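You operate a simulated robot arm through the tools that you are given. There is no shell and no other tool. Be economical: measure what you need, move in short steps, check, and stop when the job is done.

You run a simulated two-armed robot. Do the job below in one go: nothing can be reset, and whatever is moved stays where it is left.

Task
Find the air line still under pressure, bleed it to zero and tag it.
Fine: look with the gauge knob and turn it off after; the tag stands in that line's slot; the air valves stay shut.

It is judged by the outcome, as a careful person would: the job done as asked, and still so three seconds after it is handed in. It fails if anything else is knocked over, pushed out of place, dropped, spilled or broken.

Robot
Two 7-joint arms with fingered hands on one trunk that stands fixed in place. Base frame: the origin is at the foot of the trunk, x ahead of it, y to its left, z up; the work surface is at about z = 0.84. Units: m, rad, N and s.
The left shoulder is at [0.07, 0.14, 1.133], the right one opposite. With the tool pointing down near the work surface each hand reaches from about 0.46 to 0.84 m from the base axis, measured 20 degrees to its own side. Payload 3.9 kg a hand.
The tool frame of a hand sits at the grasp point between the pads (the TCP): z along the fingers, y along the line on which they close. The tips reach 0.029 m beyond it. Largest opening 0.1 m; the body of the gripper starts 0.034 m behind the TCP. The gripper is a hand of 5 fingers: y runs from the thumb to the fingers, the wrist lies at [-0.015, -0.105, -0.177] in the tool frame.
Orientation is told as [roll, pitch, yaw] about the base's x, y, z axes, in that order, counted from this pose: with the fingers straight down and the wrist toward the robot, the tool's x, y and z point along [0, 1, 0], [1, 0, 0] and [0, 0, -1] of the base frame.

Tools
- The arms move only by the tool servo_tool. It takes "left_plan", "right_plan" or both (then of equal length, played together; a hand with none holds still); each is a list of rows, each a list of 6 numbers: the shift along the tool's x, y, z in units of 400 mm (1.0 is 400 mm), then the turn, a rotation vector about the tool's x, y, z in units of 90 degrees (1.0 is 90 degrees). In form: [[tx, ty, tz, ax, ay, az], ...]. A call has 1 to 8 rows; each row is the pose to reach, as a shift and turn from the pose commanded when the call began, along the tool's axes at that moment. A call with a number of a shift or a turn outside -1 to 1 is refused whole. Each row takes 0.2 s and may step no farther than 0.05 m and 0.15 rad from the row before; otherwise, the whole call is refused. A pose out of reach is approached as far as the arm can. The call stops where the force on the tool passes 40 N (or 10 N more than at its start, if that is more) or the arm is blocked; 0.2 s more then pass. In this call time passes only in rows, and 0.2 s behind the last. It gives the time, the measured TCP pose, the force on the tool (base axes), the opening and the grip force at its end, in the units of the frame above (readings bear some noise), with the torque about the TCP (base axes, N m) and any sound that the robot's microphone picked up.
- Cameras (640 x 400 px; columns grow to the right, rows downward): "scene" is now at [0.1447, 0.0225, 1.4634]; the picture's right is [0.28, -0.96, 0.00], its down [-0.47, -0.14, -0.87] and it looks along [0.83, 0.24, -0.49] (base axes); focal length 287 px, centre (320, 200). "left" rides on the left gripper at [-0.066, -0.086, -0.121] in its tool frame; the picture's right is [-0.76, -0.31, 0.58], its down [0.59, -0.70, 0.40] and it looks along [0.28, 0.64, 0.71] (tool axes); focal length 247 px, centre (320, 200). "right" rides on the right gripper at [0.066, -0.086, -0.121] in its tool frame; the picture's right is [-0.76, 0.31, -0.58], its down [-0.59, -0.70, 0.40] and it looks along [-0.28, 0.64, 0.71] (tool axes); focal length 247 px, centre (320, 200). There is no depth. A picture from a camera that has moved, and an enlarged one, comes with that camera's place and axes in the base frame and with its lens. The place of the scene camera against the robot may be out by one fixed shift of up to 0.012 m in any direction.
- capture(camera): a new picture of that camera. The clock stands still meanwhile.
- slide_trunk(by): slides the trunk up (or, below 0, down) by that many m; the arms and the scene camera ride with it, the base frame stays. It gives what a move gives, with no picture.
- set_fingers(index, middle, ring, little, thumb_bend, thumb_turn, hand): sets how far each is bent, from 0 (flat) to 100 (curled in); at 30 the hand is open as for a grip, at 70 the pads meet at the TCP. One left out holds its place. A second passes; each finger stops where it meets its share of the squeeze, and holds until it gets a number again. It is the only way to open and close the hand. It gives what a move gives, with no picture; readings hold the bend of each and the force on index, middle, ring, little, thumb and palm. thumb_turn goes from beside the hand (0) to across from the fingers (100), as for a grip.
- aim_head(pan, tilt): turns the head with the scene camera to pan (to the left, within 1.501 rad either way) and tilt (down, from -0.506 to 1.204), counted from straight ahead of the robot. It gives what a move gives.
- inspect(camera, box): a new picture of the part [left, top, right, bottom] of that camera's present view, enlarged. The clock stands still meanwhile.
- finish_job(): hands the job in; it is judged then, once.

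Go step by step. Nothing tells you positions but the pictures and the camera data: compare them with the known pose of the tool, close in by small moves and look again before you grip or let go. The budget is 120 turns and 78 pictures, counting those below and the enlarged ones. Unless the task says otherwise, let go and move clear before handing in, and close with one line.

The tools are called after "Emit:" as a command line: name --argument value ..., lists and objects as JSON in quotes. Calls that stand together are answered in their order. servo_tool: Moves the arms, as the interface text tells. Its arguments: {"type":"object","properties":{"left_plan":{"type":"array","items":{"type":"array","items":{"type":"number"}}},"right_plan":{"type":"array","items":{"type":"array","items":{"type":"number"}}}},"required":[]} The other tools are called the same way: slide_trunk (by) slides the trunk up or down; set_fingers (index, middle, ring, little, thumb_bend, thumb_turn, hand) moves the fingers one by one; aim_head (pan, tilt) turns the head that bears the scene camera; capture (camera) takes a picture; inspect (camera, box) takes an enlarged picture of a part of a camera's view; finish_job () hands the job in.

At the start:

```text
time: 0.0
left_ee_pos: [0.4216, 0.4267, 1.2502]
left_ee_rot: [-0.002, 0.001, 0.331]
left_ft_force: [-0.2, 0.4, 0.3]
left_wrist_torque: [-0.02, 0.01, 0.01]
left_gripper_width: 0.0999
left_gripper_force: 0.0
left_shape: jaw
left_bend: [30.0, 30.0, 30.0, 30.0, 30.0, 98.0]
left_finger forces: [0.1, 0.0, 0.0, 0.0, 0.0, 0.0]
right_ee_pos: [0.4324, 0.0019, 1.3038]
right_ee_rot: [0.001, 0.0, 0.331]
right_ft_force: [0.9, 0.5, -0.3]
right_wrist_torque: [0.02, 0.03, 0.0]
right_gripper_width: 0.0998
right_gripper_force: 0.1
right_shape: jaw
right_bend: [30.0, 30.0, 30.0, 30.0, 30.0, 98.0]
right_finger forces: [0.1, 0.0, 0.0, 0.1, 0.1, 0.1]
trunk travel left (down, up): [-0.775, 0.065]
head pan, tilt: [0.283, 0.517]
```

scene: 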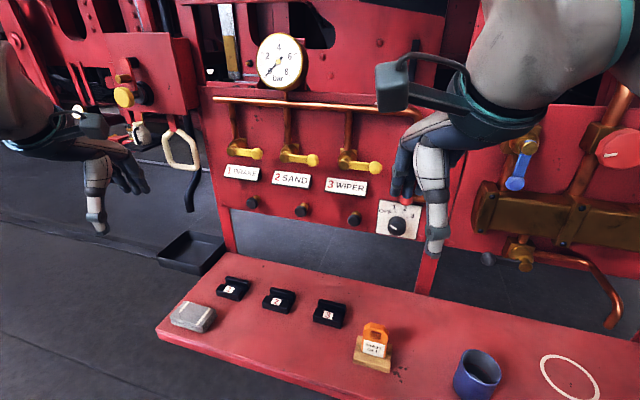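
right: 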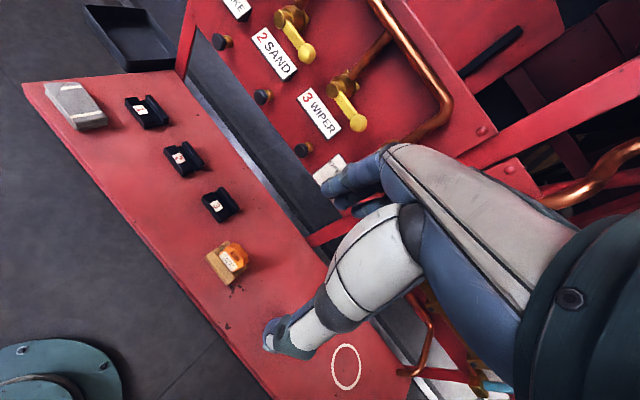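
left: 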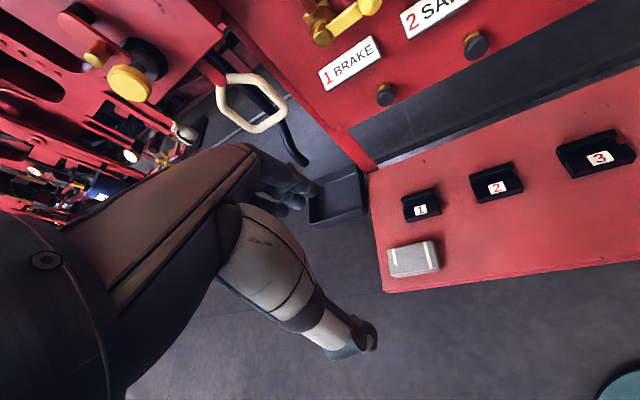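

I see a panel with three valves (brake, sand, wiper), black bleed buttons below each, a gauge selector knob at right, and an orange tag in a wooden stand on the table with three slots. I'll look closer first.

Emit:
inspect --camera "scene" --box '[200, 130, 440, 280]'

Emit:
inspect --camera "scene" --box '[160, 250, 480, 400]'

Emit:
inspect --camera "scene" --box '[230, 20, 340, 100]'

```text
2.67 times, centred on (320, 205) of scene
camera zoom: at [0.1447, 0.0225, 1.4634], right [0.28, -0.96, 0.0], down [-0.47, -0.14, -0.87], along [0.83, 0.24, -0.49], focal length 765 px, centre (320, 187)
```

zoom: 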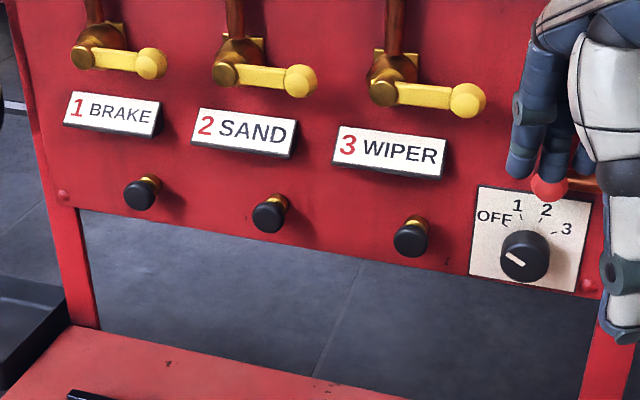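

```text
2.00 times, centred on (320, 325) of scene
camera zoom: at [0.1447, 0.0225, 1.4634], right [0.28, -0.96, 0.0], down [-0.47, -0.14, -0.87], along [0.83, 0.24, -0.49], focal length 574 px, centre (320, -50)
```

zoom: 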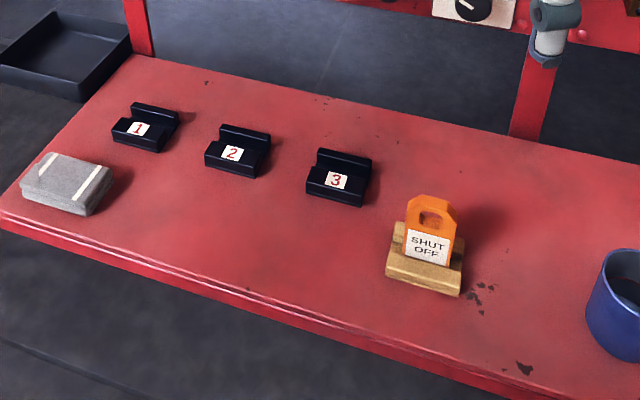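

```text
5.00 times, centred on (285, 60) of scene
camera zoom: at [0.1447, 0.0225, 1.4634], right [0.28, -0.96, 0.0], down [-0.47, -0.14, -0.87], along [0.83, 0.24, -0.49], focal length 1434 px, centre (495, 900)
```

zoom: 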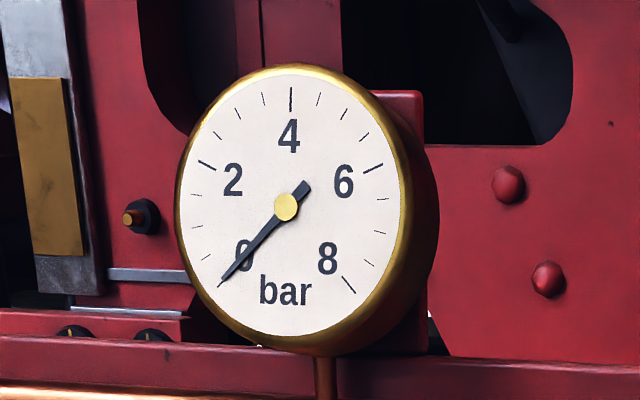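

The gauge shows 0 with the selector at OFF. I put the bleed buttons at roughly y=0.39, 0.25 and 0.11 (x~0.75, z~1.065) and the selector at y~0. I'll bring the right hand round to point forward at the selector, straightening yaw and moving ahead first.

Emit:
servo_tool --right_plan '[[-0.0244, 0.071, 0.0625, 0, 0, 0.053], [-0.0488, 0.142, 0.125, 0, 0, 0.106], [-0.073, 0.213, 0.1875, 0, 0, 0.159], [-0.0975, 0.284, 0.25, 0, 0, 0.2107]]'

```text
time: 1.0
left_ee_pos: [0.4232, 0.4258, 1.249]
left_ee_rot: [0.0, 0.002, 0.331]
left_ft_force: [0.7, 0.2, -0.9]
left_wrist_torque: [-0.01, -0.01, 0.01]
left_gripper_width: 0.0998
left_gripper_force: 0.1
left_shape: jaw
left_bend: [30.0, 30.0, 30.0, 30.0, 30.0, 98.0]
left_finger forces: [0.0, 0.1, 0.0, 0.1, 0.0, 0.0]
right_ee_pos: [0.5556, 0.0024, 1.2035]
right_ee_rot: [0.003, 0.002, -0.001]
right_ft_force: [1.0, 0.3, 0.5]
right_wrist_torque: [-0.03, 0.01, -0.02]
right_gripper_width: 0.1
right_gripper_force: 0.1
right_shape: jaw
right_bend: [30.0, 30.0, 30.0, 30.0, 30.0, 98.0]
right_finger forces: [0.1, 0.0, 0.1, 0.0, 0.1, 0.1]
trunk travel left (down, up): [-0.775, 0.065]
head pan, tilt: [0.283, 0.517]
```

The right hand is straight now. Next I pitch the fingers up to forward while lowering.

Emit:
servo_tool --right_plan '[[0, 0.01, 0.03, -0.095, 0, 0], [0, 0.02, 0.06, -0.19, 0, 0], [0, 0.03, 0.09, -0.285, 0, 0], [0, 0.04, 0.12, -0.38, 0, 0], [0, 0.05, 0.15, -0.475, 0, 0], [0, 0.06, 0.18, -0.57, 0, 0], [0, 0.07, 0.21, -0.665, 0, 0], [0, 0.08, 0.24, -0.76, 0, 0]]'

Emit:
capture --camera "scene"

```text
time: 2.8
left_ee_pos: [0.4224, 0.427, 1.2484]
left_ee_rot: [0.0, -0.001, 0.33]
left_ft_force: [0.3, -0.2, -0.2]
left_wrist_torque: [-0.03, 0.04, -0.01]
left_gripper_width: 0.0997
left_gripper_force: 0.0
left_shape: jaw
left_bend: [30.0, 30.0, 30.0, 30.0, 30.0, 98.0]
left_finger forces: [0.0, 0.1, 0.0, 0.0, 0.1, 0.0]
right_ee_pos: [0.5844, 0.0023, 1.1069]
right_ee_rot: [0.004, -1.194, 0.0]
right_ft_force: [-0.2, 0.2, 0.4]
right_wrist_torque: [-0.02, 0.01, -0.02]
right_gripper_width: 0.0999
right_gripper_force: 0.0
right_shape: jaw
right_bend: [30.0, 30.0, 30.0, 30.0, 30.0, 98.0]
right_finger forces: [0.0, 0.0, 0.0, 0.0, 0.0, 0.1]
trunk travel left (down, up): [-0.775, 0.065]
head pan, tilt: [0.283, 0.517]
```

```text
71 pictures are left
camera scene: at [0.1455, 0.0242, 1.4633], right [0.28, -0.96, 0.0], down [-0.48, -0.14, -0.87], along [0.83, 0.24, -0.5], focal length 287 px, centre (320, 200)
```

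scene: 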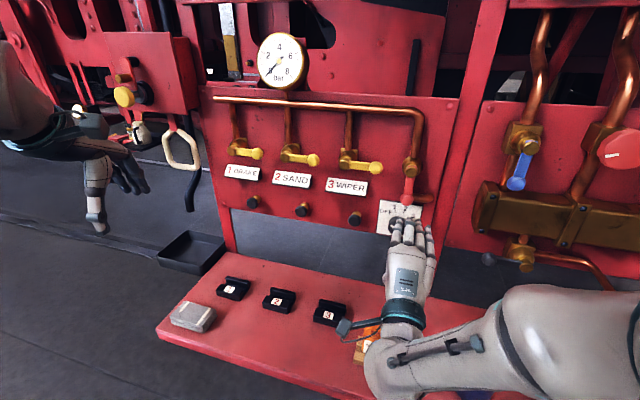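

The valve with the red lever hangs just above the selector, so I must keep clear of it. I'll finish pitching to straight ahead and line up in front of the selector.

Emit:
servo_tool --right_plan '[[0, -0.014, 0.06, -0.08, 0, 0], [0, -0.028, 0.12, -0.16, 0, 0], [0, -0.0425, 0.178, -0.24, 0, 0]]'

Emit:
capture --camera "right"

```text
time: 3.6
left_ee_pos: [0.4229, 0.4272, 1.2478]
left_ee_rot: [0.0, 0.002, 0.33]
left_ft_force: [-0.1, 0.2, -0.4]
left_wrist_torque: [-0.02, 0.03, 0.02]
left_gripper_width: 0.0997
left_gripper_force: 0.1
left_shape: jaw
left_bend: [30.0, 30.0, 30.0, 30.0, 30.0, 98.0]
left_finger forces: [0.0, 0.0, 0.0, 0.0, 0.0, 0.1]
right_ee_pos: [0.645, -0.0023, 1.0658]
right_ee_rot: [1.618, -1.565, -1.623]
right_ft_force: [0.3, 0.0, -0.8]
right_wrist_torque: [0.02, 0.0, -0.01]
right_gripper_width: 0.0997
right_gripper_force: 0.1
right_shape: jaw
right_bend: [30.0, 30.0, 30.0, 30.0, 30.0, 98.0]
right_finger forces: [0.0, 0.1, 0.1, 0.0, 0.0, 0.1]
trunk travel left (down, up): [-0.775, 0.065]
head pan, tilt: [0.283, 0.517]
```

```text
70 pictures are left
camera right: at [0.5247, 0.0639, 0.9784], right [-0.58, -0.75, 0.3], down [0.4, -0.59, -0.71], along [0.71, -0.29, 0.64], focal length 247 px, centre (320, 200)
```

right: 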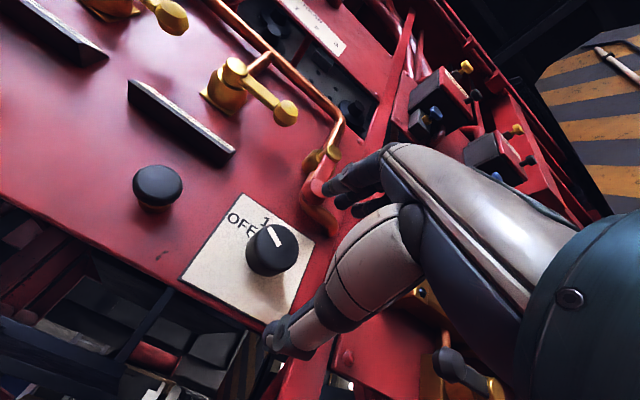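

The selector front looks to be at about (0.73, 0.005, 1.08), with its pointer on OFF. I'll check the clearance to the red lever from both cameras.

Emit:
inspect --camera "right" --box '[180, 130, 380, 330]'

Emit:
inspect --camera "scene" --box '[330, 120, 470, 260]'

```text
2.00 times, centred on (280, 230) of right
camera zoom: at [0.5247, 0.0639, 0.9784], right [-0.58, -0.75, 0.3], down [0.4, -0.59, -0.71], along [0.71, -0.29, 0.64], focal length 494 px, centre (400, 140)
```

zoom: 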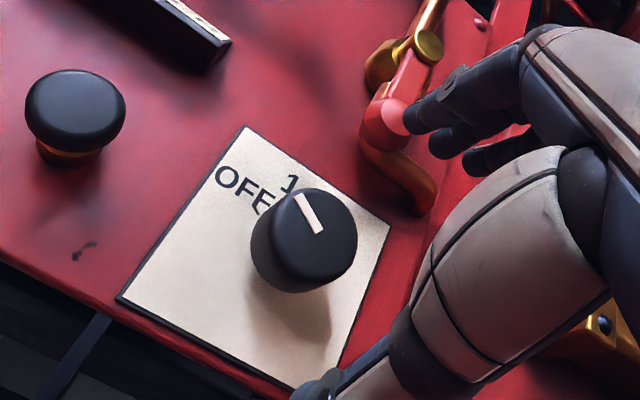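

```text
2.86 times, centred on (400, 190) of scene
camera zoom: at [0.1461, 0.0236, 1.4633], right [0.28, -0.96, 0.0], down [-0.48, -0.14, -0.87], along [0.83, 0.24, -0.5], focal length 819 px, centre (91, 229)
```

zoom: 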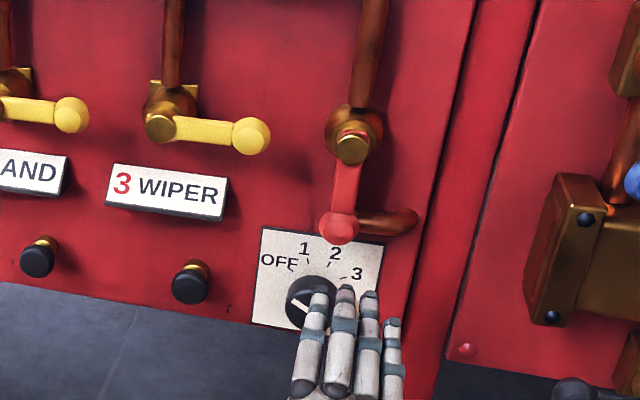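

The red lever's ball is near (0.71, -0.006, 1.16), so I'll roll the hand to have fingers on the right and thumb on the left, which keeps the knuckles away from it. I'm pre-closing the fingers to about 7 cm as well.

Emit:
servo_tool --right_plan '[[0.003, 0.004, 0, 0, 0, 0.09], [0.006, 0.008, 0, 0, 0, 0.18], [0.009, 0.012, 0, 0, 0, 0.27], [0.012, 0.018, 0, 0, 0, 0.36], [0.015, 0.024, 0, 0, 0, 0.45], [0.018, 0.03, 0, 0, 0, 0.54]]'

Emit:
set_fingers --hand "right" --index 42 --middle 42 --ring 42 --little 42 --thumb_bend 42

Emit:
capture --camera "right"

Emit:
inspect --camera "scene" --box '[330, 120, 470, 260]'

```text
time: 5.0
left_ee_pos: [0.4211, 0.4252, 1.2499]
left_ee_rot: [0.001, 0.0, 0.331]
left_ft_force: [-0.7, 0.4, 0.1]
left_wrist_torque: [-0.01, 0.01, 0.01]
left_gripper_width: 0.0998
left_gripper_force: 0.2
left_shape: jaw
left_bend: [30.0, 30.0, 30.0, 30.0, 30.0, 98.0]
left_finger forces: [0.0, 0.0, 0.0, 0.1, 0.0, 0.0]
right_ee_pos: [0.6439, 0.0079, 1.0776]
right_ee_rot: [1.572, -0.718, -1.57]
right_ft_force: [-0.8, 0.1, 0.0]
right_wrist_torque: [-0.03, 0.01, -0.03]
right_gripper_width: 0.0995
right_gripper_force: 0.1
right_shape: jaw
right_bend: [30.0, 30.0, 30.0, 30.0, 30.0, 98.0]
right_finger forces: [0.0, 0.1, 0.1, 0.1, 0.0, 0.0]
trunk travel left (down, up): [-0.775, 0.065]
head pan, tilt: [0.283, 0.517]
```

```text
time: 6.0
left_ee_pos: [0.4215, 0.4252, 1.2499]
left_ee_rot: [-0.001, 0.0, 0.33]
left_ft_force: [-0.6, -0.3, -0.5]
left_wrist_torque: [0.02, 0.03, 0.01]
left_gripper_width: 0.0999
left_gripper_force: 0.0
left_shape: jaw
left_bend: [30.0, 30.0, 30.0, 30.0, 30.0, 98.0]
left_finger forces: [0.1, 0.1, 0.0, 0.0, 0.0, 0.0]
right_ee_pos: [0.6441, 0.0081, 1.0776]
right_ee_rot: [1.57, -0.721, -1.571]
right_ft_force: [0.0, -0.3, 0.5]
right_wrist_torque: [0.0, -0.02, -0.01]
right_gripper_width: 0.0704
right_gripper_force: 0.1
right_shape: fingers
right_bend: [42.0, 42.0, 42.0, 42.0, 42.0, 98.0]
right_finger forces: [0.1, 0.1, 0.0, 0.1, 0.0, 0.1]
trunk travel left (down, up): [-0.775, 0.065]
head pan, tilt: [0.283, 0.517]
```

```text
67 pictures are left
camera right: at [0.5236, 0.1145, 1.0686], right [-0.58, -0.73, -0.37], down [0.4, 0.14, -0.91], along [0.71, -0.67, 0.21], focal length 247 px, centre (320, 200)
```

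right: 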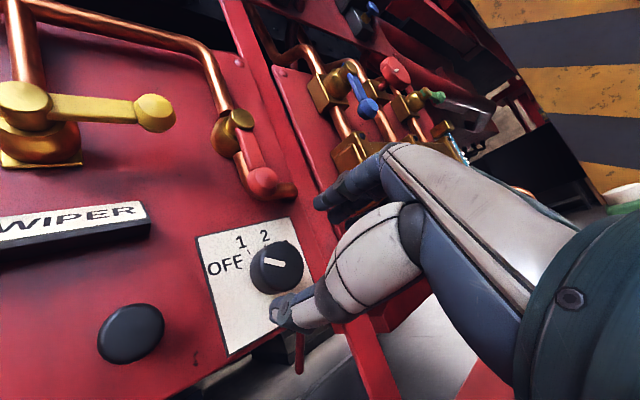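

```text
2.86 times, centred on (400, 190) of scene
camera zoom: at [0.1446, 0.0224, 1.4634], right [0.28, -0.96, 0.0], down [-0.47, -0.14, -0.87], along [0.83, 0.24, -0.49], focal length 819 px, centre (91, 229)
```

zoom: 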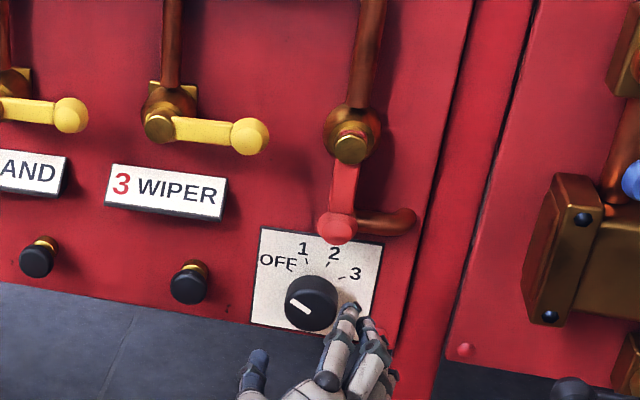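

The selector is clear of the fingers and centred near (y 0.002, z 1.076). I'm moving in with a check partway.

Emit:
servo_tool --right_plan '[[-0.0137, 0.008, 0.05, 0, 0, 0], [-0.0137, 0.008, 0.11, 0, 0, 0]]'

Emit:
capture --camera "right"

Emit:
inspect --camera "scene" --box '[350, 160, 450, 260]'

```text
time: 6.6
left_ee_pos: [0.4218, 0.4269, 1.25]
left_ee_rot: [0.0, 0.0, 0.329]
left_ft_force: [0.5, 0.5, -0.7]
left_wrist_torque: [0.01, 0.01, 0.01]
left_gripper_width: 0.0997
left_gripper_force: 0.1
left_shape: jaw
left_bend: [30.0, 30.0, 30.0, 30.0, 30.0, 98.0]
left_finger forces: [0.1, 0.0, 0.0, 0.0, 0.1, 0.0]
right_ee_pos: [0.6887, -0.0004, 1.0748]
right_ee_rot: [1.57, -0.721, -1.572]
right_ft_force: [0.3, -0.5, 0.4]
right_wrist_torque: [-0.02, -0.01, 0.01]
right_gripper_width: 0.0703
right_gripper_force: 0.1
right_shape: fingers
right_bend: [42.0, 42.0, 42.0, 42.0, 42.0, 98.0]
right_finger forces: [0.0, 0.0, 0.1, 0.0, 0.1, 0.1]
trunk travel left (down, up): [-0.775, 0.065]
head pan, tilt: [0.283, 0.517]
```

```text
65 pictures are left
camera right: at [0.5681, 0.1073, 1.0665], right [-0.58, -0.73, -0.36], down [0.4, 0.14, -0.91], along [0.71, -0.67, 0.21], focal length 247 px, centre (320, 200)
```

right: 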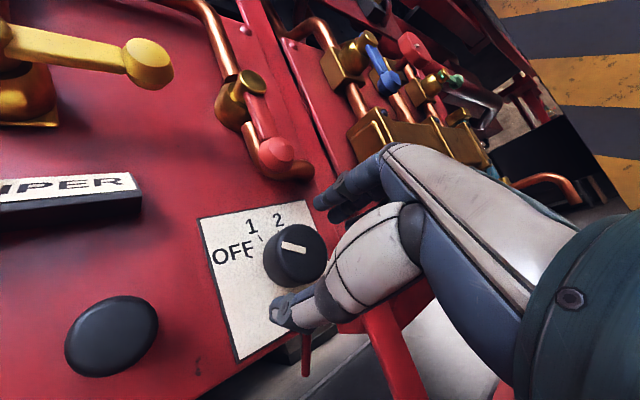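

```text
4.00 times, centred on (400, 210) of scene
camera zoom: at [0.1454, 0.0225, 1.4634], right [0.28, -0.96, 0.0], down [-0.48, -0.14, -0.87], along [0.83, 0.24, -0.49], focal length 1147 px, centre (0, 160)
```

zoom: 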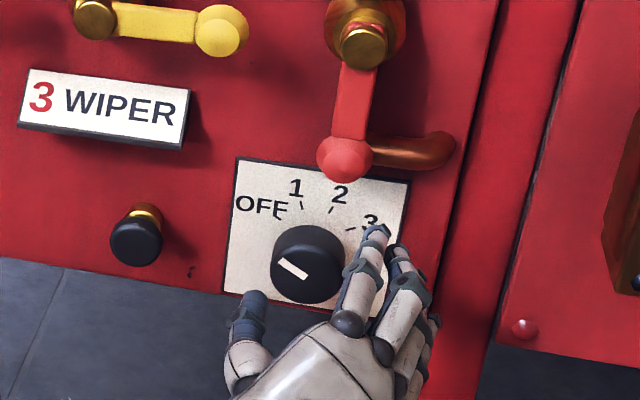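

Alignment looks good, with the thumb low left and the fingers upper right. I'm advancing the last 3 cm.

Emit:
servo_tool --right_plan '[[0, 0, 0.035, 0, 0, 0], [0, 0, 0.073, 0, 0, 0]]'

Emit:
inspect --camera "scene" --box '[350, 160, 450, 260]'

Emit:
inspect --camera "right" --box '[180, 130, 420, 370]'

```text
time: 7.2
left_ee_pos: [0.4204, 0.4256, 1.2509]
left_ee_rot: [-0.001, -0.001, 0.33]
left_ft_force: [-0.2, 0.8, -0.9]
left_wrist_torque: [0.05, 0.03, -0.01]
left_gripper_width: 0.0997
left_gripper_force: 0.0
left_shape: jaw
left_bend: [30.0, 30.0, 30.0, 30.0, 30.0, 98.0]
left_finger forces: [0.0, 0.0, 0.0, 0.1, 0.0, 0.0]
right_ee_pos: [0.717, -0.0005, 1.0744]
right_ee_rot: [1.57, -0.721, -1.569]
right_ft_force: [0.3, 0.4, -0.4]
right_wrist_torque: [0.0, 0.05, -0.02]
right_gripper_width: 0.0703
right_gripper_force: 0.1
right_shape: fingers
right_bend: [42.0, 42.0, 42.0, 42.0, 42.0, 98.0]
right_finger forces: [0.0, 0.0, 0.0, 0.1, 0.0, 0.0]
trunk travel left (down, up): [-0.775, 0.065]
head pan, tilt: [0.283, 0.517]
```

```text
4.00 times, centred on (400, 210) of scene
camera zoom: at [0.1444, 0.0224, 1.4635], right [0.28, -0.96, 0.0], down [-0.47, -0.14, -0.87], along [0.83, 0.24, -0.49], focal length 1147 px, centre (0, 160)
```

zoom: 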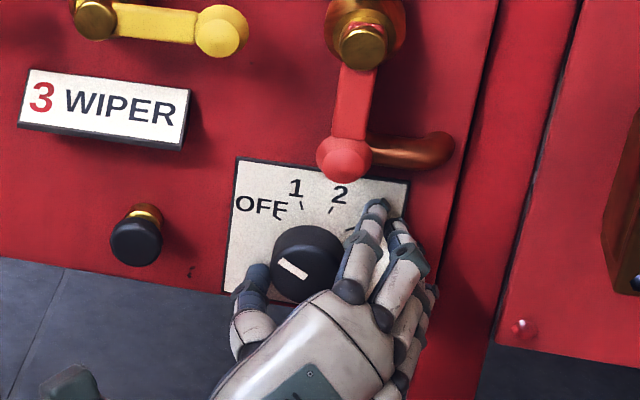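

```text
1.67 times, centred on (300, 250) of right
camera zoom: at [0.5961, 0.1073, 1.0667], right [-0.58, -0.73, -0.37], down [0.4, 0.14, -0.91], along [0.71, -0.67, 0.21], focal length 412 px, centre (353, 117)
```

zoom: 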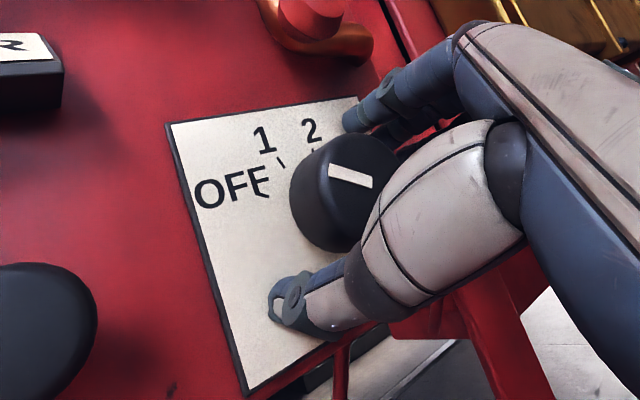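

The knob lies between the thumb and fingers, so I'll close gently.

Emit:
set_fingers --hand "right" --index 57 --middle 57 --ring 57 --little 57 --thumb_bend 57

Emit:
inspect --camera "scene" --box '[350, 160, 450, 260]'

```text
time: 8.2
left_ee_pos: [0.4215, 0.4252, 1.2506]
left_ee_rot: [0.0, 0.001, 0.33]
left_ft_force: [0.2, 0.2, -0.4]
left_wrist_torque: [-0.03, -0.03, 0.0]
left_gripper_width: 0.0997
left_gripper_force: 0.1
left_shape: jaw
left_bend: [30.0, 30.0, 30.0, 30.0, 30.0, 98.0]
left_finger forces: [0.0, 0.1, 0.0, 0.0, 0.0, 0.0]
right_ee_pos: [0.7171, 0.0021, 1.0742]
right_ee_rot: [1.571, -0.721, -1.57]
right_ft_force: [-1.4, 1.8, -1.1]
right_wrist_torque: [-0.01, 0.0, -0.03]
right_gripper_width: 0.0385
right_gripper_force: 2.1
right_shape: fingers
right_bend: [56.0, 56.0, 56.0, 56.0, 55.0, 98.0]
right_finger forces: [0.0, 1.2, 0.1, 0.0, 2.1, 0.0]
trunk travel left (down, up): [-0.775, 0.065]
head pan, tilt: [0.283, 0.517]
```

```text
4.00 times, centred on (400, 210) of scene
camera zoom: at [0.1446, 0.0228, 1.4634], right [0.28, -0.96, 0.0], down [-0.47, -0.14, -0.87], along [0.83, 0.24, -0.49], focal length 1147 px, centre (0, 160)
```

zoom: 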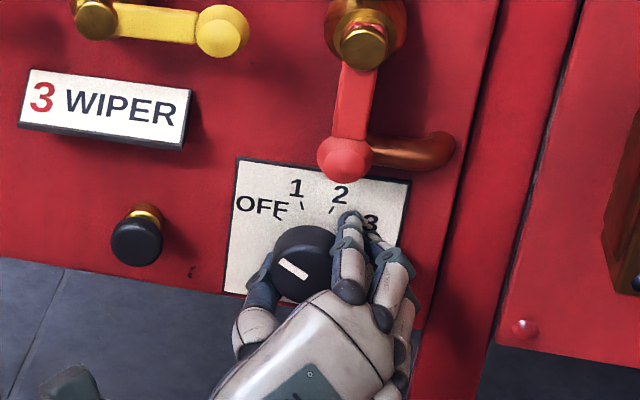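

Contact is made on the knob. I'll squeeze a bit more and turn it clockwise about 40° toward position 1.

Emit:
set_fingers --hand "right" --index 64 --middle 64 --ring 60 --little 58 --thumb_bend 64

Emit:
servo_tool --right_plan '[[0, 0, 0, 0, 0, 0.09], [0, 0, 0, 0, 0, 0.18], [0, 0, 0, 0, 0, 0.27], [0, 0, 0, 0, 0, 0.36], [0, 0, 0, 0, 0, 0.45]]'

Emit:
capture --camera "scene"

Emit:
inspect --camera "scene" --box '[350, 160, 450, 260]'

```text
time: 9.2
left_ee_pos: [0.4221, 0.4273, 1.2493]
left_ee_rot: [-0.001, 0.0, 0.332]
left_ft_force: [0.2, 0.7, 0.4]
left_wrist_torque: [0.0, 0.0, 0.02]
left_gripper_width: 0.0999
left_gripper_force: 0.0
left_shape: jaw
left_bend: [30.0, 30.0, 30.0, 30.0, 30.0, 98.0]
left_finger forces: [0.0, 0.1, 0.0, 0.1, 0.0, 0.0]
right_ee_pos: [0.7172, 0.0008, 1.0746]
right_ee_rot: [1.57, -0.723, -1.569]
right_ft_force: [-1.6, 1.9, -1.5]
right_wrist_torque: [0.01, 0.07, 0.04]
right_gripper_width: 0.0331
right_gripper_force: 6.4
right_shape: fingers
right_bend: [59.0, 64.0, 60.0, 57.0, 58.0, 97.0]
right_finger forces: [5.1, 0.1, 0.0, 0.1, 7.5, 0.1]
trunk travel left (down, up): [-0.775, 0.065]
head pan, tilt: [0.283, 0.517]
```

```text
time: 10.4
left_ee_pos: [0.422, 0.4266, 1.248]
left_ee_rot: [0.0, 0.0, 0.331]
left_ft_force: [0.2, -0.2, -0.6]
left_wrist_torque: [0.01, -0.01, -0.02]
left_gripper_width: 0.0999
left_gripper_force: 0.1
left_shape: jaw
left_bend: [30.0, 30.0, 30.0, 30.0, 30.0, 98.0]
left_finger forces: [0.0, 0.0, 0.0, 0.1, 0.0, 0.1]
right_ee_pos: [0.7171, 0.0015, 1.0744]
right_ee_rot: [1.567, -0.011, -1.569]
right_ft_force: [-5.9, 2.8, -7.6]
right_wrist_torque: [-0.06, 0.1, 0.25]
right_gripper_width: 0.0333
right_gripper_force: 8.9
right_shape: fingers
right_bend: [60.0, 64.0, 60.0, 57.0, 58.0, 100.0]
right_finger forces: [4.2, 0.1, 0.0, 0.0, 13.5, 0.1]
trunk travel left (down, up): [-0.775, 0.065]
head pan, tilt: [0.283, 0.517]
```

```text
60 pictures are left
camera scene: at [0.1448, 0.0233, 1.4633], right [0.28, -0.96, 0.0], down [-0.47, -0.14, -0.87], along [0.83, 0.24, -0.49], focal length 287 px, centre (320, 200)
```

scene: 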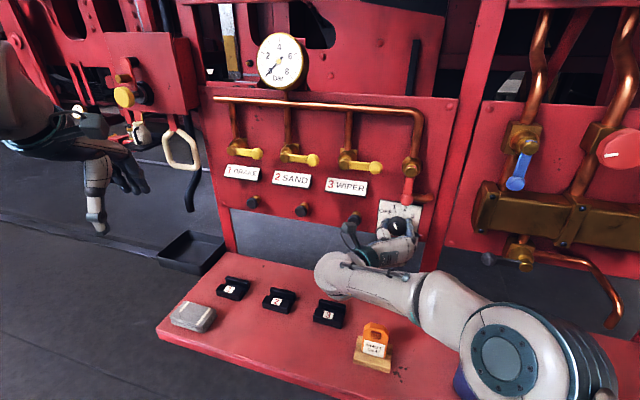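

```text
4.00 times, centred on (400, 210) of scene
camera zoom: at [0.1448, 0.0233, 1.4633], right [0.28, -0.96, 0.0], down [-0.47, -0.14, -0.87], along [0.83, 0.24, -0.49], focal length 1147 px, centre (0, 160)
```

zoom: 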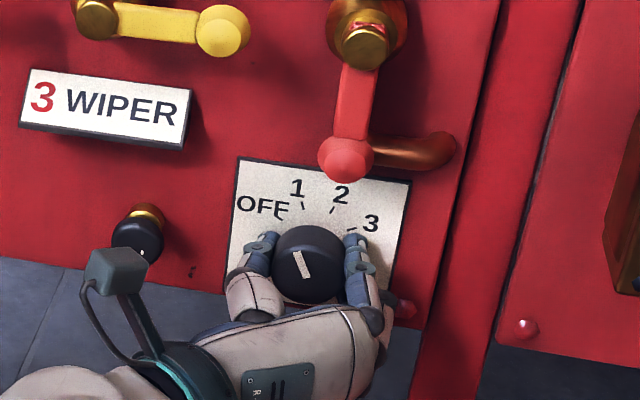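

The knob now points near position 1. I'll read the gauge.

Emit:
inspect --camera "scene" --box '[230, 20, 340, 100]'

```text
5.00 times, centred on (285, 60) of scene
camera zoom: at [0.1448, 0.0233, 1.4633], right [0.28, -0.96, 0.0], down [-0.47, -0.14, -0.87], along [0.83, 0.24, -0.49], focal length 1434 px, centre (495, 900)
```

zoom: 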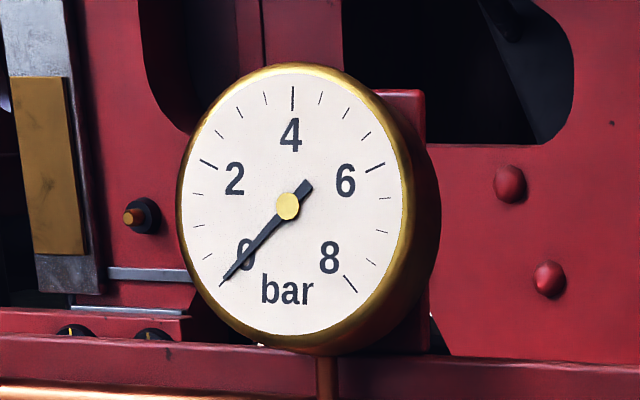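

Line 1 reads 0. I'm turning on by another 40° to position 2.

Emit:
servo_tool --right_plan '[[0, 0, 0, 0, 0, 0.09], [0, 0, 0, 0, 0, 0.18], [0, 0, 0, 0, 0, 0.27], [0, 0, 0, 0, 0, 0.36], [0, 0, 0, 0, 0, 0.44]]'

Emit:
inspect --camera "scene" --box '[350, 160, 450, 260]'

Emit:
inspect --camera "scene" --box '[230, 20, 340, 100]'

```text
time: 11.6
left_ee_pos: [0.4205, 0.427, 1.2514]
left_ee_rot: [-0.001, 0.003, 0.33]
left_ft_force: [0.2, 0.7, 0.1]
left_wrist_torque: [-0.02, 0.01, 0.01]
left_gripper_width: 0.0998
left_gripper_force: 0.0
left_shape: jaw
left_bend: [30.0, 30.0, 30.0, 30.0, 30.0, 98.0]
left_finger forces: [0.0, 0.0, 0.1, 0.0, 0.0, 0.0]
right_ee_pos: [0.7161, 0.0009, 1.0761]
right_ee_rot: [1.569, 0.676, -1.571]
right_ft_force: [-3.8, 3.9, -6.0]
right_wrist_torque: [-0.12, 0.01, 0.19]
right_gripper_width: 0.0324
right_gripper_force: 8.3
right_shape: fingers
right_bend: [60.0, 63.0, 60.0, 57.0, 59.0, 100.0]
right_finger forces: [3.7, 2.4, 0.0, 0.1, 11.4, 0.1]
trunk travel left (down, up): [-0.775, 0.065]
head pan, tilt: [0.283, 0.517]
```

```text
4.00 times, centred on (400, 210) of scene
camera zoom: at [0.1446, 0.0233, 1.4635], right [0.28, -0.96, 0.0], down [-0.47, -0.14, -0.87], along [0.83, 0.24, -0.49], focal length 1147 px, centre (0, 160)
```

zoom: 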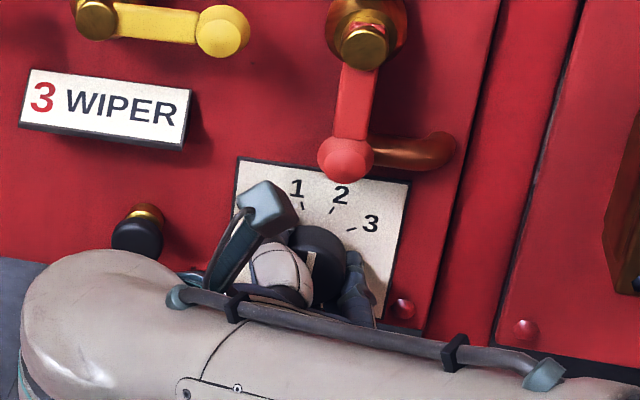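

```text
5.00 times, centred on (285, 60) of scene
camera zoom: at [0.1446, 0.0233, 1.4635], right [0.28, -0.96, 0.0], down [-0.47, -0.14, -0.87], along [0.83, 0.24, -0.49], focal length 1434 px, centre (495, 900)
```

zoom: 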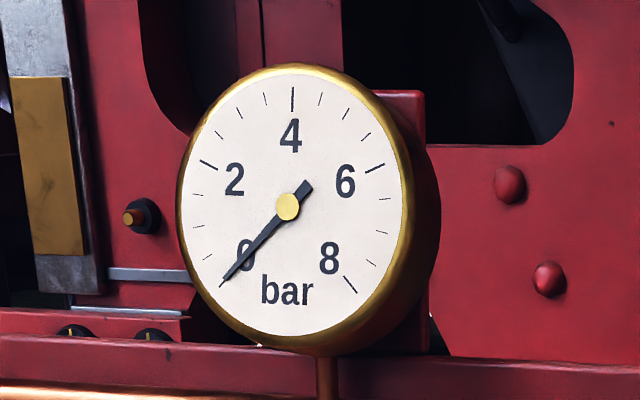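

Still zero, but I need to know whether the knob is really at 2. I'll look with the right hand camera.

Emit:
inspect --camera "right" --box '[180, 130, 420, 370]'

```text
1.67 times, centred on (300, 250) of right
camera zoom: at [0.5966, 0.0268, 1.1797], right [-0.58, 0.24, -0.78], down [0.4, 0.92, -0.02], along [0.71, -0.32, -0.62], focal length 412 px, centre (353, 117)
```

zoom: 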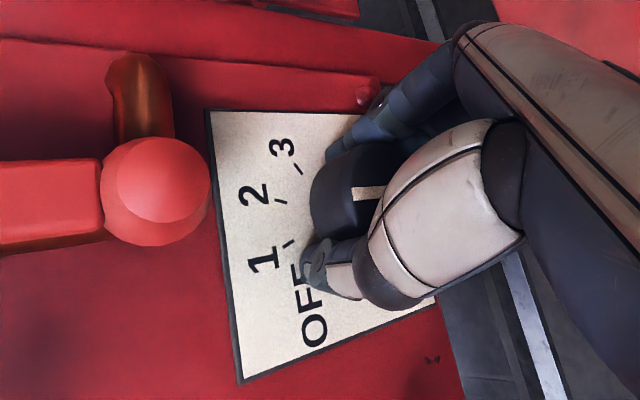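

The pointer is at 2 and reads zero, so line 3 should be the pressurised one. I'll release, roll back, regrip and turn on to 3.

Emit:
set_fingers --hand "right" --index 42 --middle 42 --ring 42 --little 42 --thumb_bend 42

Emit:
servo_tool --right_plan '[[0, 0, 0, 0, 0, -0.09], [0, 0, 0, 0, 0, -0.18], [0, 0, 0, 0, 0, -0.27], [0, 0, 0, 0, 0, -0.36], [0, 0, 0, 0, 0, -0.45], [0, 0, 0, 0, 0, -0.54], [0, 0, 0, 0, 0, -0.63], [0, 0, 0, 0, 0, -0.7]]'

Emit:
inspect --camera "scene" --box '[350, 160, 450, 260]'

```text
time: 12.6
left_ee_pos: [0.4211, 0.4259, 1.2488]
left_ee_rot: [0.0, -0.001, 0.328]
left_ft_force: [0.0, 0.3, -0.1]
left_wrist_torque: [0.02, 0.03, -0.01]
left_gripper_width: 0.1
left_gripper_force: 0.1
left_shape: jaw
left_bend: [30.0, 30.0, 30.0, 30.0, 30.0, 98.0]
left_finger forces: [0.0, 0.0, 0.0, 0.0, 0.0, 0.1]
right_ee_pos: [0.7173, 0.0012, 1.0751]
right_ee_rot: [1.569, 0.678, -1.573]
right_ft_force: [-0.6, 0.4, 0.7]
right_wrist_torque: [-0.03, 0.0, 0.0]
right_gripper_width: 0.0697
right_gripper_force: 0.0
right_shape: fingers
right_bend: [42.0, 42.0, 42.0, 42.0, 42.0, 98.0]
right_finger forces: [0.1, 0.6, 0.1, 0.0, 0.0, 0.0]
trunk travel left (down, up): [-0.775, 0.065]
head pan, tilt: [0.283, 0.517]
```

```text
time: 14.4
left_ee_pos: [0.4209, 0.4258, 1.251]
left_ee_rot: [0.001, 0.002, 0.331]
left_ft_force: [-0.4, 0.4, 1.1]
left_wrist_torque: [0.0, 0.01, 0.02]
left_gripper_width: 0.0998
left_gripper_force: 0.1
left_shape: jaw
left_bend: [30.0, 30.0, 30.0, 30.0, 30.0, 98.0]
left_finger forces: [0.1, 0.0, 0.0, 0.1, 0.0, 0.0]
right_ee_pos: [0.7164, 0.0013, 1.0753]
right_ee_rot: [1.568, -0.426, -1.571]
right_ft_force: [-2.3, -0.7, 0.2]
right_wrist_torque: [0.03, -0.04, -0.04]
right_gripper_width: 0.0694
right_gripper_force: 0.3
right_shape: fingers
right_bend: [42.0, 42.0, 42.0, 42.0, 42.0, 98.0]
right_finger forces: [0.0, 1.2, 0.0, 0.1, 0.1, 0.1]
trunk travel left (down, up): [-0.775, 0.065]
head pan, tilt: [0.283, 0.517]
```

```text
4.00 times, centred on (400, 210) of scene
camera zoom: at [0.1444, 0.0221, 1.4635], right [0.28, -0.96, 0.0], down [-0.47, -0.14, -0.87], along [0.83, 0.24, -0.49], focal length 1147 px, centre (0, 160)
```

zoom: 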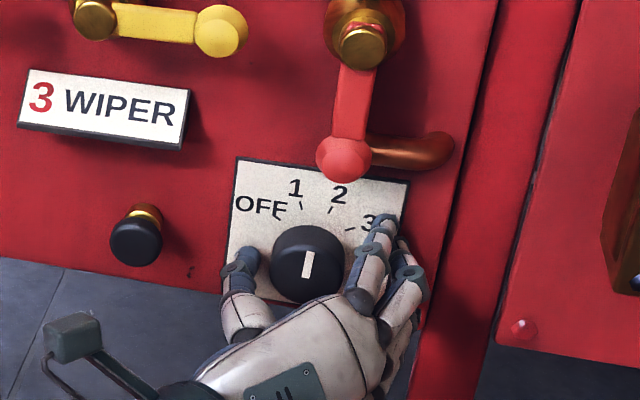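

The pointer moved about 30° per position and is at 2. Regripping and turning about 35° more to 3.

Emit:
set_fingers --hand "right" --index 64 --middle 64 --ring 60 --little 58 --thumb_bend 64

Emit:
servo_tool --right_plan '[[0, 0, 0, 0, 0, 0.09], [0, 0, 0, 0, 0, 0.18], [0, 0, 0, 0, 0, 0.27], [0, 0, 0, 0, 0, 0.36]]'

Emit:
inspect --camera "scene" --box '[350, 160, 450, 260]'

Emit:
inspect --camera "scene" --box '[230, 20, 340, 100]'

```text
time: 15.4
left_ee_pos: [0.4214, 0.4265, 1.25]
left_ee_rot: [0.0, 0.0, 0.329]
left_ft_force: [-0.5, -0.4, 0.1]
left_wrist_torque: [0.03, 0.04, 0.04]
left_gripper_width: 0.0997
left_gripper_force: 0.1
left_shape: jaw
left_bend: [30.0, 30.0, 30.0, 30.0, 30.0, 98.0]
left_finger forces: [0.0, 0.1, 0.0, 0.0, 0.0, 0.1]
right_ee_pos: [0.7167, 0.0021, 1.0754]
right_ee_rot: [1.57, -0.424, -1.572]
right_ft_force: [-2.9, 3.2, -0.7]
right_wrist_torque: [-0.02, -0.01, 0.08]
right_gripper_width: 0.0327
right_gripper_force: 6.5
right_shape: fingers
right_bend: [60.0, 64.0, 60.0, 57.0, 59.0, 97.0]
right_finger forces: [5.0, 0.3, 0.1, 0.0, 7.2, 0.0]
trunk travel left (down, up): [-0.775, 0.065]
head pan, tilt: [0.283, 0.517]
```

```text
time: 16.4
left_ee_pos: [0.4206, 0.4265, 1.2485]
left_ee_rot: [-0.001, 0.0, 0.33]
left_ft_force: [-0.8, 0.7, -0.3]
left_wrist_torque: [0.01, -0.01, 0.02]
left_gripper_width: 0.0997
left_gripper_force: 0.1
left_shape: jaw
left_bend: [30.0, 30.0, 30.0, 30.0, 30.0, 98.0]
left_finger forces: [0.0, 0.0, 0.0, 0.0, 0.0, 0.0]
right_ee_pos: [0.7175, 0.0025, 1.0751]
right_ee_rot: [1.568, 0.142, -1.57]
right_ft_force: [-2.6, 3.8, -2.7]
right_wrist_torque: [-0.03, 0.03, 0.07]
right_gripper_width: 0.0325
right_gripper_force: 6.3
right_shape: fingers
right_bend: [60.0, 64.0, 60.0, 57.0, 59.0, 99.0]
right_finger forces: [4.4, 0.4, 0.0, 0.0, 7.5, 0.0]
trunk travel left (down, up): [-0.775, 0.065]
head pan, tilt: [0.283, 0.517]
```

```text
4.00 times, centred on (400, 210) of scene
camera zoom: at [0.1446, 0.0234, 1.4634], right [0.28, -0.96, 0.0], down [-0.47, -0.14, -0.87], along [0.83, 0.24, -0.49], focal length 1147 px, centre (0, 160)
```

zoom: 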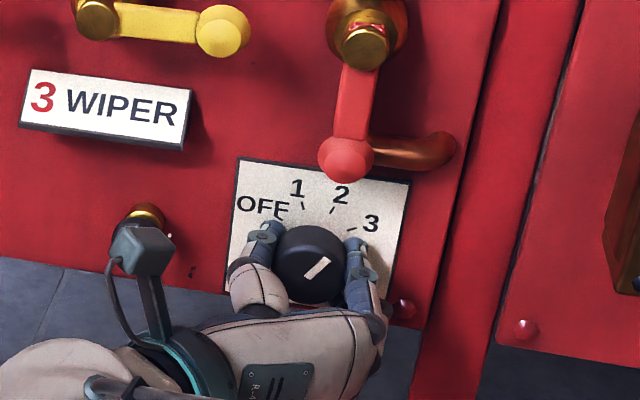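

```text
5.00 times, centred on (285, 60) of scene
camera zoom: at [0.1446, 0.0234, 1.4634], right [0.28, -0.96, 0.0], down [-0.47, -0.14, -0.87], along [0.83, 0.24, -0.49], focal length 1434 px, centre (495, 900)
```

zoom: 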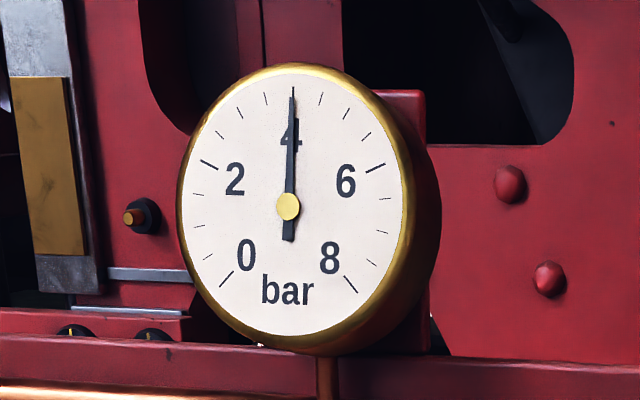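

The gauge shows 4 bar. I need to be certain whether the pointer is at 2 or 3, so I'll look with the hand camera and a bigger enlargement.

Emit:
inspect --camera "scene" --box '[375, 190, 425, 240]'

Emit:
inspect --camera "right" --box '[220, 140, 380, 300]'

```text
8.00 times, centred on (400, 215) of scene
camera zoom: at [0.1446, 0.0234, 1.4634], right [0.28, -0.96, 0.0], down [-0.47, -0.14, -0.87], along [0.83, 0.24, -0.49], focal length 2294 px, centre (-320, 80)
```

zoom: 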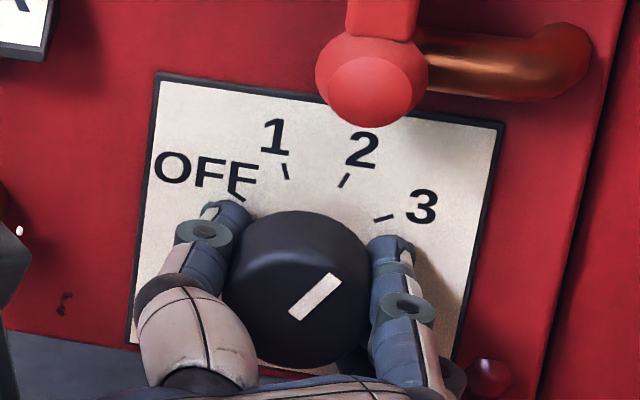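

```text
2.50 times, centred on (300, 220) of right
camera zoom: at [0.5964, 0.0771, 1.1511], right [-0.58, -0.2, -0.79], down [0.4, 0.78, -0.48], along [0.71, -0.59, -0.37], focal length 617 px, centre (370, 150)
```

zoom: 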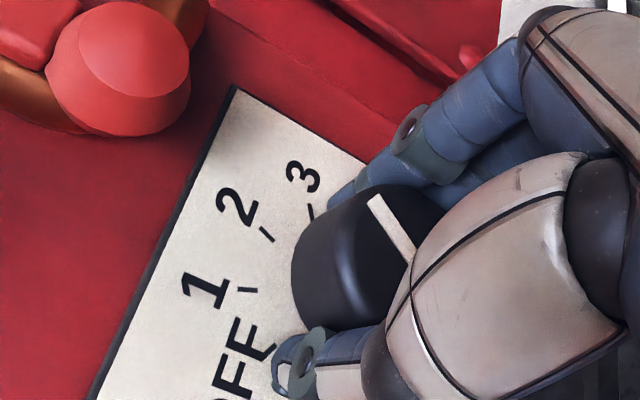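

The tick directions give OFF/1/2/3 at about -60/-20/20/60°, and the pointer is at only about +35°, nearer to 2. I'll turn on to 60° to read 3 properly and compare.

Emit:
servo_tool --right_plan '[[0, 0, 0, 0, 0, 0.09], [0, 0, 0, 0, 0, 0.18], [0, 0, 0, 0, 0, 0.27]]'

Emit:
inspect --camera "scene" --box '[375, 190, 425, 240]'

Emit:
inspect --camera "scene" --box '[230, 20, 340, 100]'

```text
time: 17.2
left_ee_pos: [0.4212, 0.427, 1.2494]
left_ee_rot: [-0.001, -0.001, 0.331]
left_ft_force: [-0.1, -0.5, 0.7]
left_wrist_torque: [0.04, -0.01, 0.01]
left_gripper_width: 0.0999
left_gripper_force: 0.1
left_shape: jaw
left_bend: [30.0, 30.0, 30.0, 30.0, 30.0, 98.0]
left_finger forces: [0.0, 0.0, 0.0, 0.0, 0.1, 0.0]
right_ee_pos: [0.7169, 0.0017, 1.0749]
right_ee_rot: [1.567, 0.567, -1.573]
right_ft_force: [-4.1, 5.3, -4.9]
right_wrist_torque: [-0.06, 0.01, 0.13]
right_gripper_width: 0.0324
right_gripper_force: 7.0
right_shape: fingers
right_bend: [60.0, 63.0, 60.0, 57.0, 59.0, 100.0]
right_finger forces: [4.2, 1.1, 0.1, 0.0, 9.2, 0.0]
trunk travel left (down, up): [-0.775, 0.065]
head pan, tilt: [0.283, 0.517]
```

```text
8.00 times, centred on (400, 215) of scene
camera zoom: at [0.1447, 0.0233, 1.4634], right [0.28, -0.96, 0.0], down [-0.47, -0.14, -0.87], along [0.83, 0.24, -0.49], focal length 2294 px, centre (-320, 80)
```

zoom: 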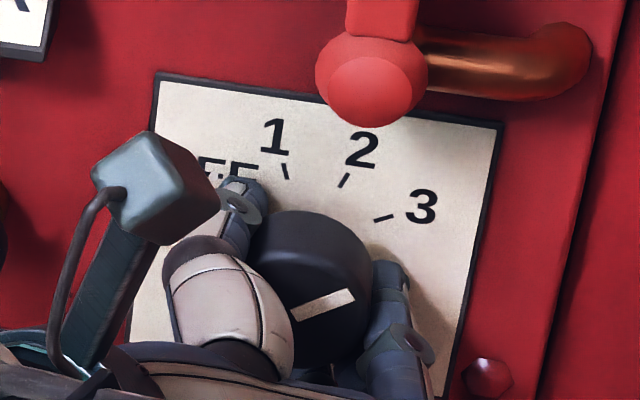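

```text
5.00 times, centred on (285, 60) of scene
camera zoom: at [0.1447, 0.0233, 1.4634], right [0.28, -0.96, 0.0], down [-0.47, -0.14, -0.87], along [0.83, 0.24, -0.49], focal length 1434 px, centre (495, 900)
```

zoom: 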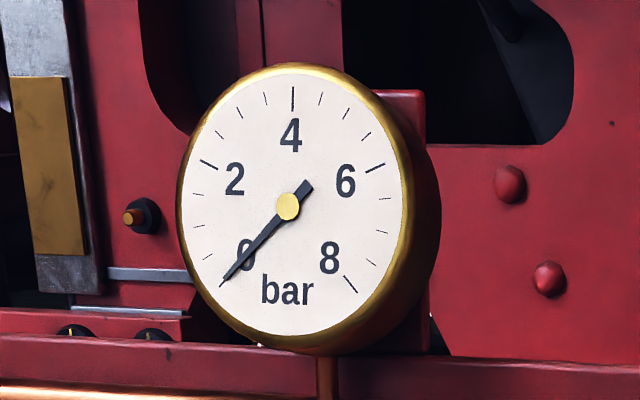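

At 3 the gauge reads 0, so line 2 (SAND) is the one at 4 bar. I'm turning back about 42° to 2.

Emit:
servo_tool --right_plan '[[0, 0, 0, 0, 0, -0.095], [0, 0, 0, 0, 0, -0.19], [0, 0, 0, 0, 0, -0.285], [0, 0, 0, 0, 0, -0.38], [0, 0, 0, 0, 0, -0.475]]'

Emit:
inspect --camera "scene" --box '[375, 190, 425, 240]'

Emit:
inspect --camera "scene" --box '[230, 20, 340, 100]'

```text
time: 18.4
left_ee_pos: [0.4197, 0.4259, 1.2504]
left_ee_rot: [-0.001, 0.0, 0.331]
left_ft_force: [-0.1, -0.6, -0.2]
left_wrist_torque: [0.02, 0.0, 0.0]
left_gripper_width: 0.0998
left_gripper_force: 0.1
left_shape: jaw
left_bend: [30.0, 30.0, 30.0, 30.0, 30.0, 98.0]
left_finger forces: [0.0, 0.0, 0.0, 0.0, 0.0, 0.0]
right_ee_pos: [0.7175, 0.0019, 1.0775]
right_ee_rot: [1.572, -0.184, -1.574]
right_ft_force: [2.6, 3.0, 7.8]
right_wrist_torque: [0.07, -0.08, 0.06]
right_gripper_width: 0.0296
right_gripper_force: 6.0
right_shape: fingers
right_bend: [61.0, 64.0, 60.0, 57.0, 60.0, 94.0]
right_finger forces: [4.2, 0.5, 0.0, 0.0, 8.1, 0.1]
trunk travel left (down, up): [-0.775, 0.065]
head pan, tilt: [0.283, 0.517]
```

```text
8.00 times, centred on (400, 215) of scene
camera zoom: at [0.1438, 0.0234, 1.4636], right [0.28, -0.96, 0.0], down [-0.47, -0.14, -0.87], along [0.83, 0.24, -0.49], focal length 2294 px, centre (-320, 80)
```

zoom: 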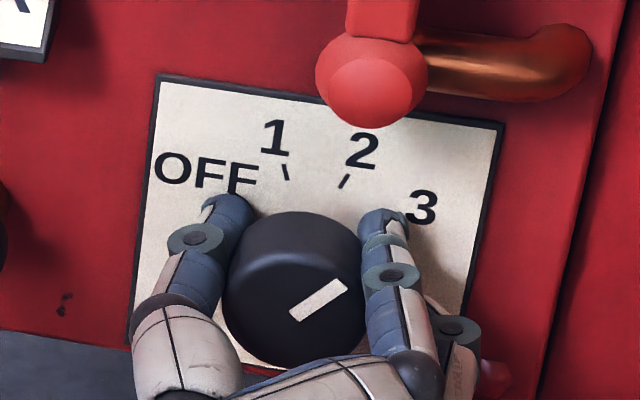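

```text
5.00 times, centred on (285, 60) of scene
camera zoom: at [0.1438, 0.0234, 1.4636], right [0.28, -0.96, 0.0], down [-0.47, -0.14, -0.87], along [0.83, 0.24, -0.49], focal length 1434 px, centre (495, 900)
```

zoom: 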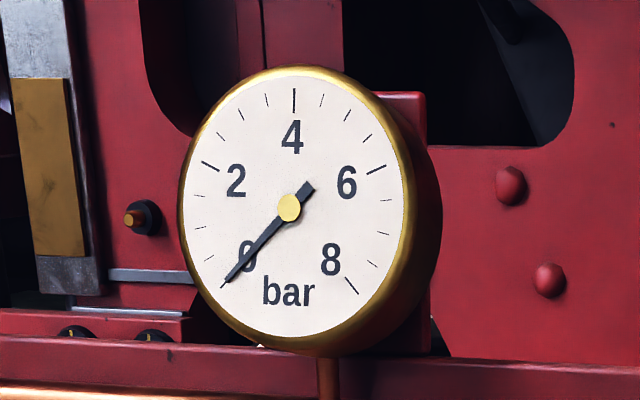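

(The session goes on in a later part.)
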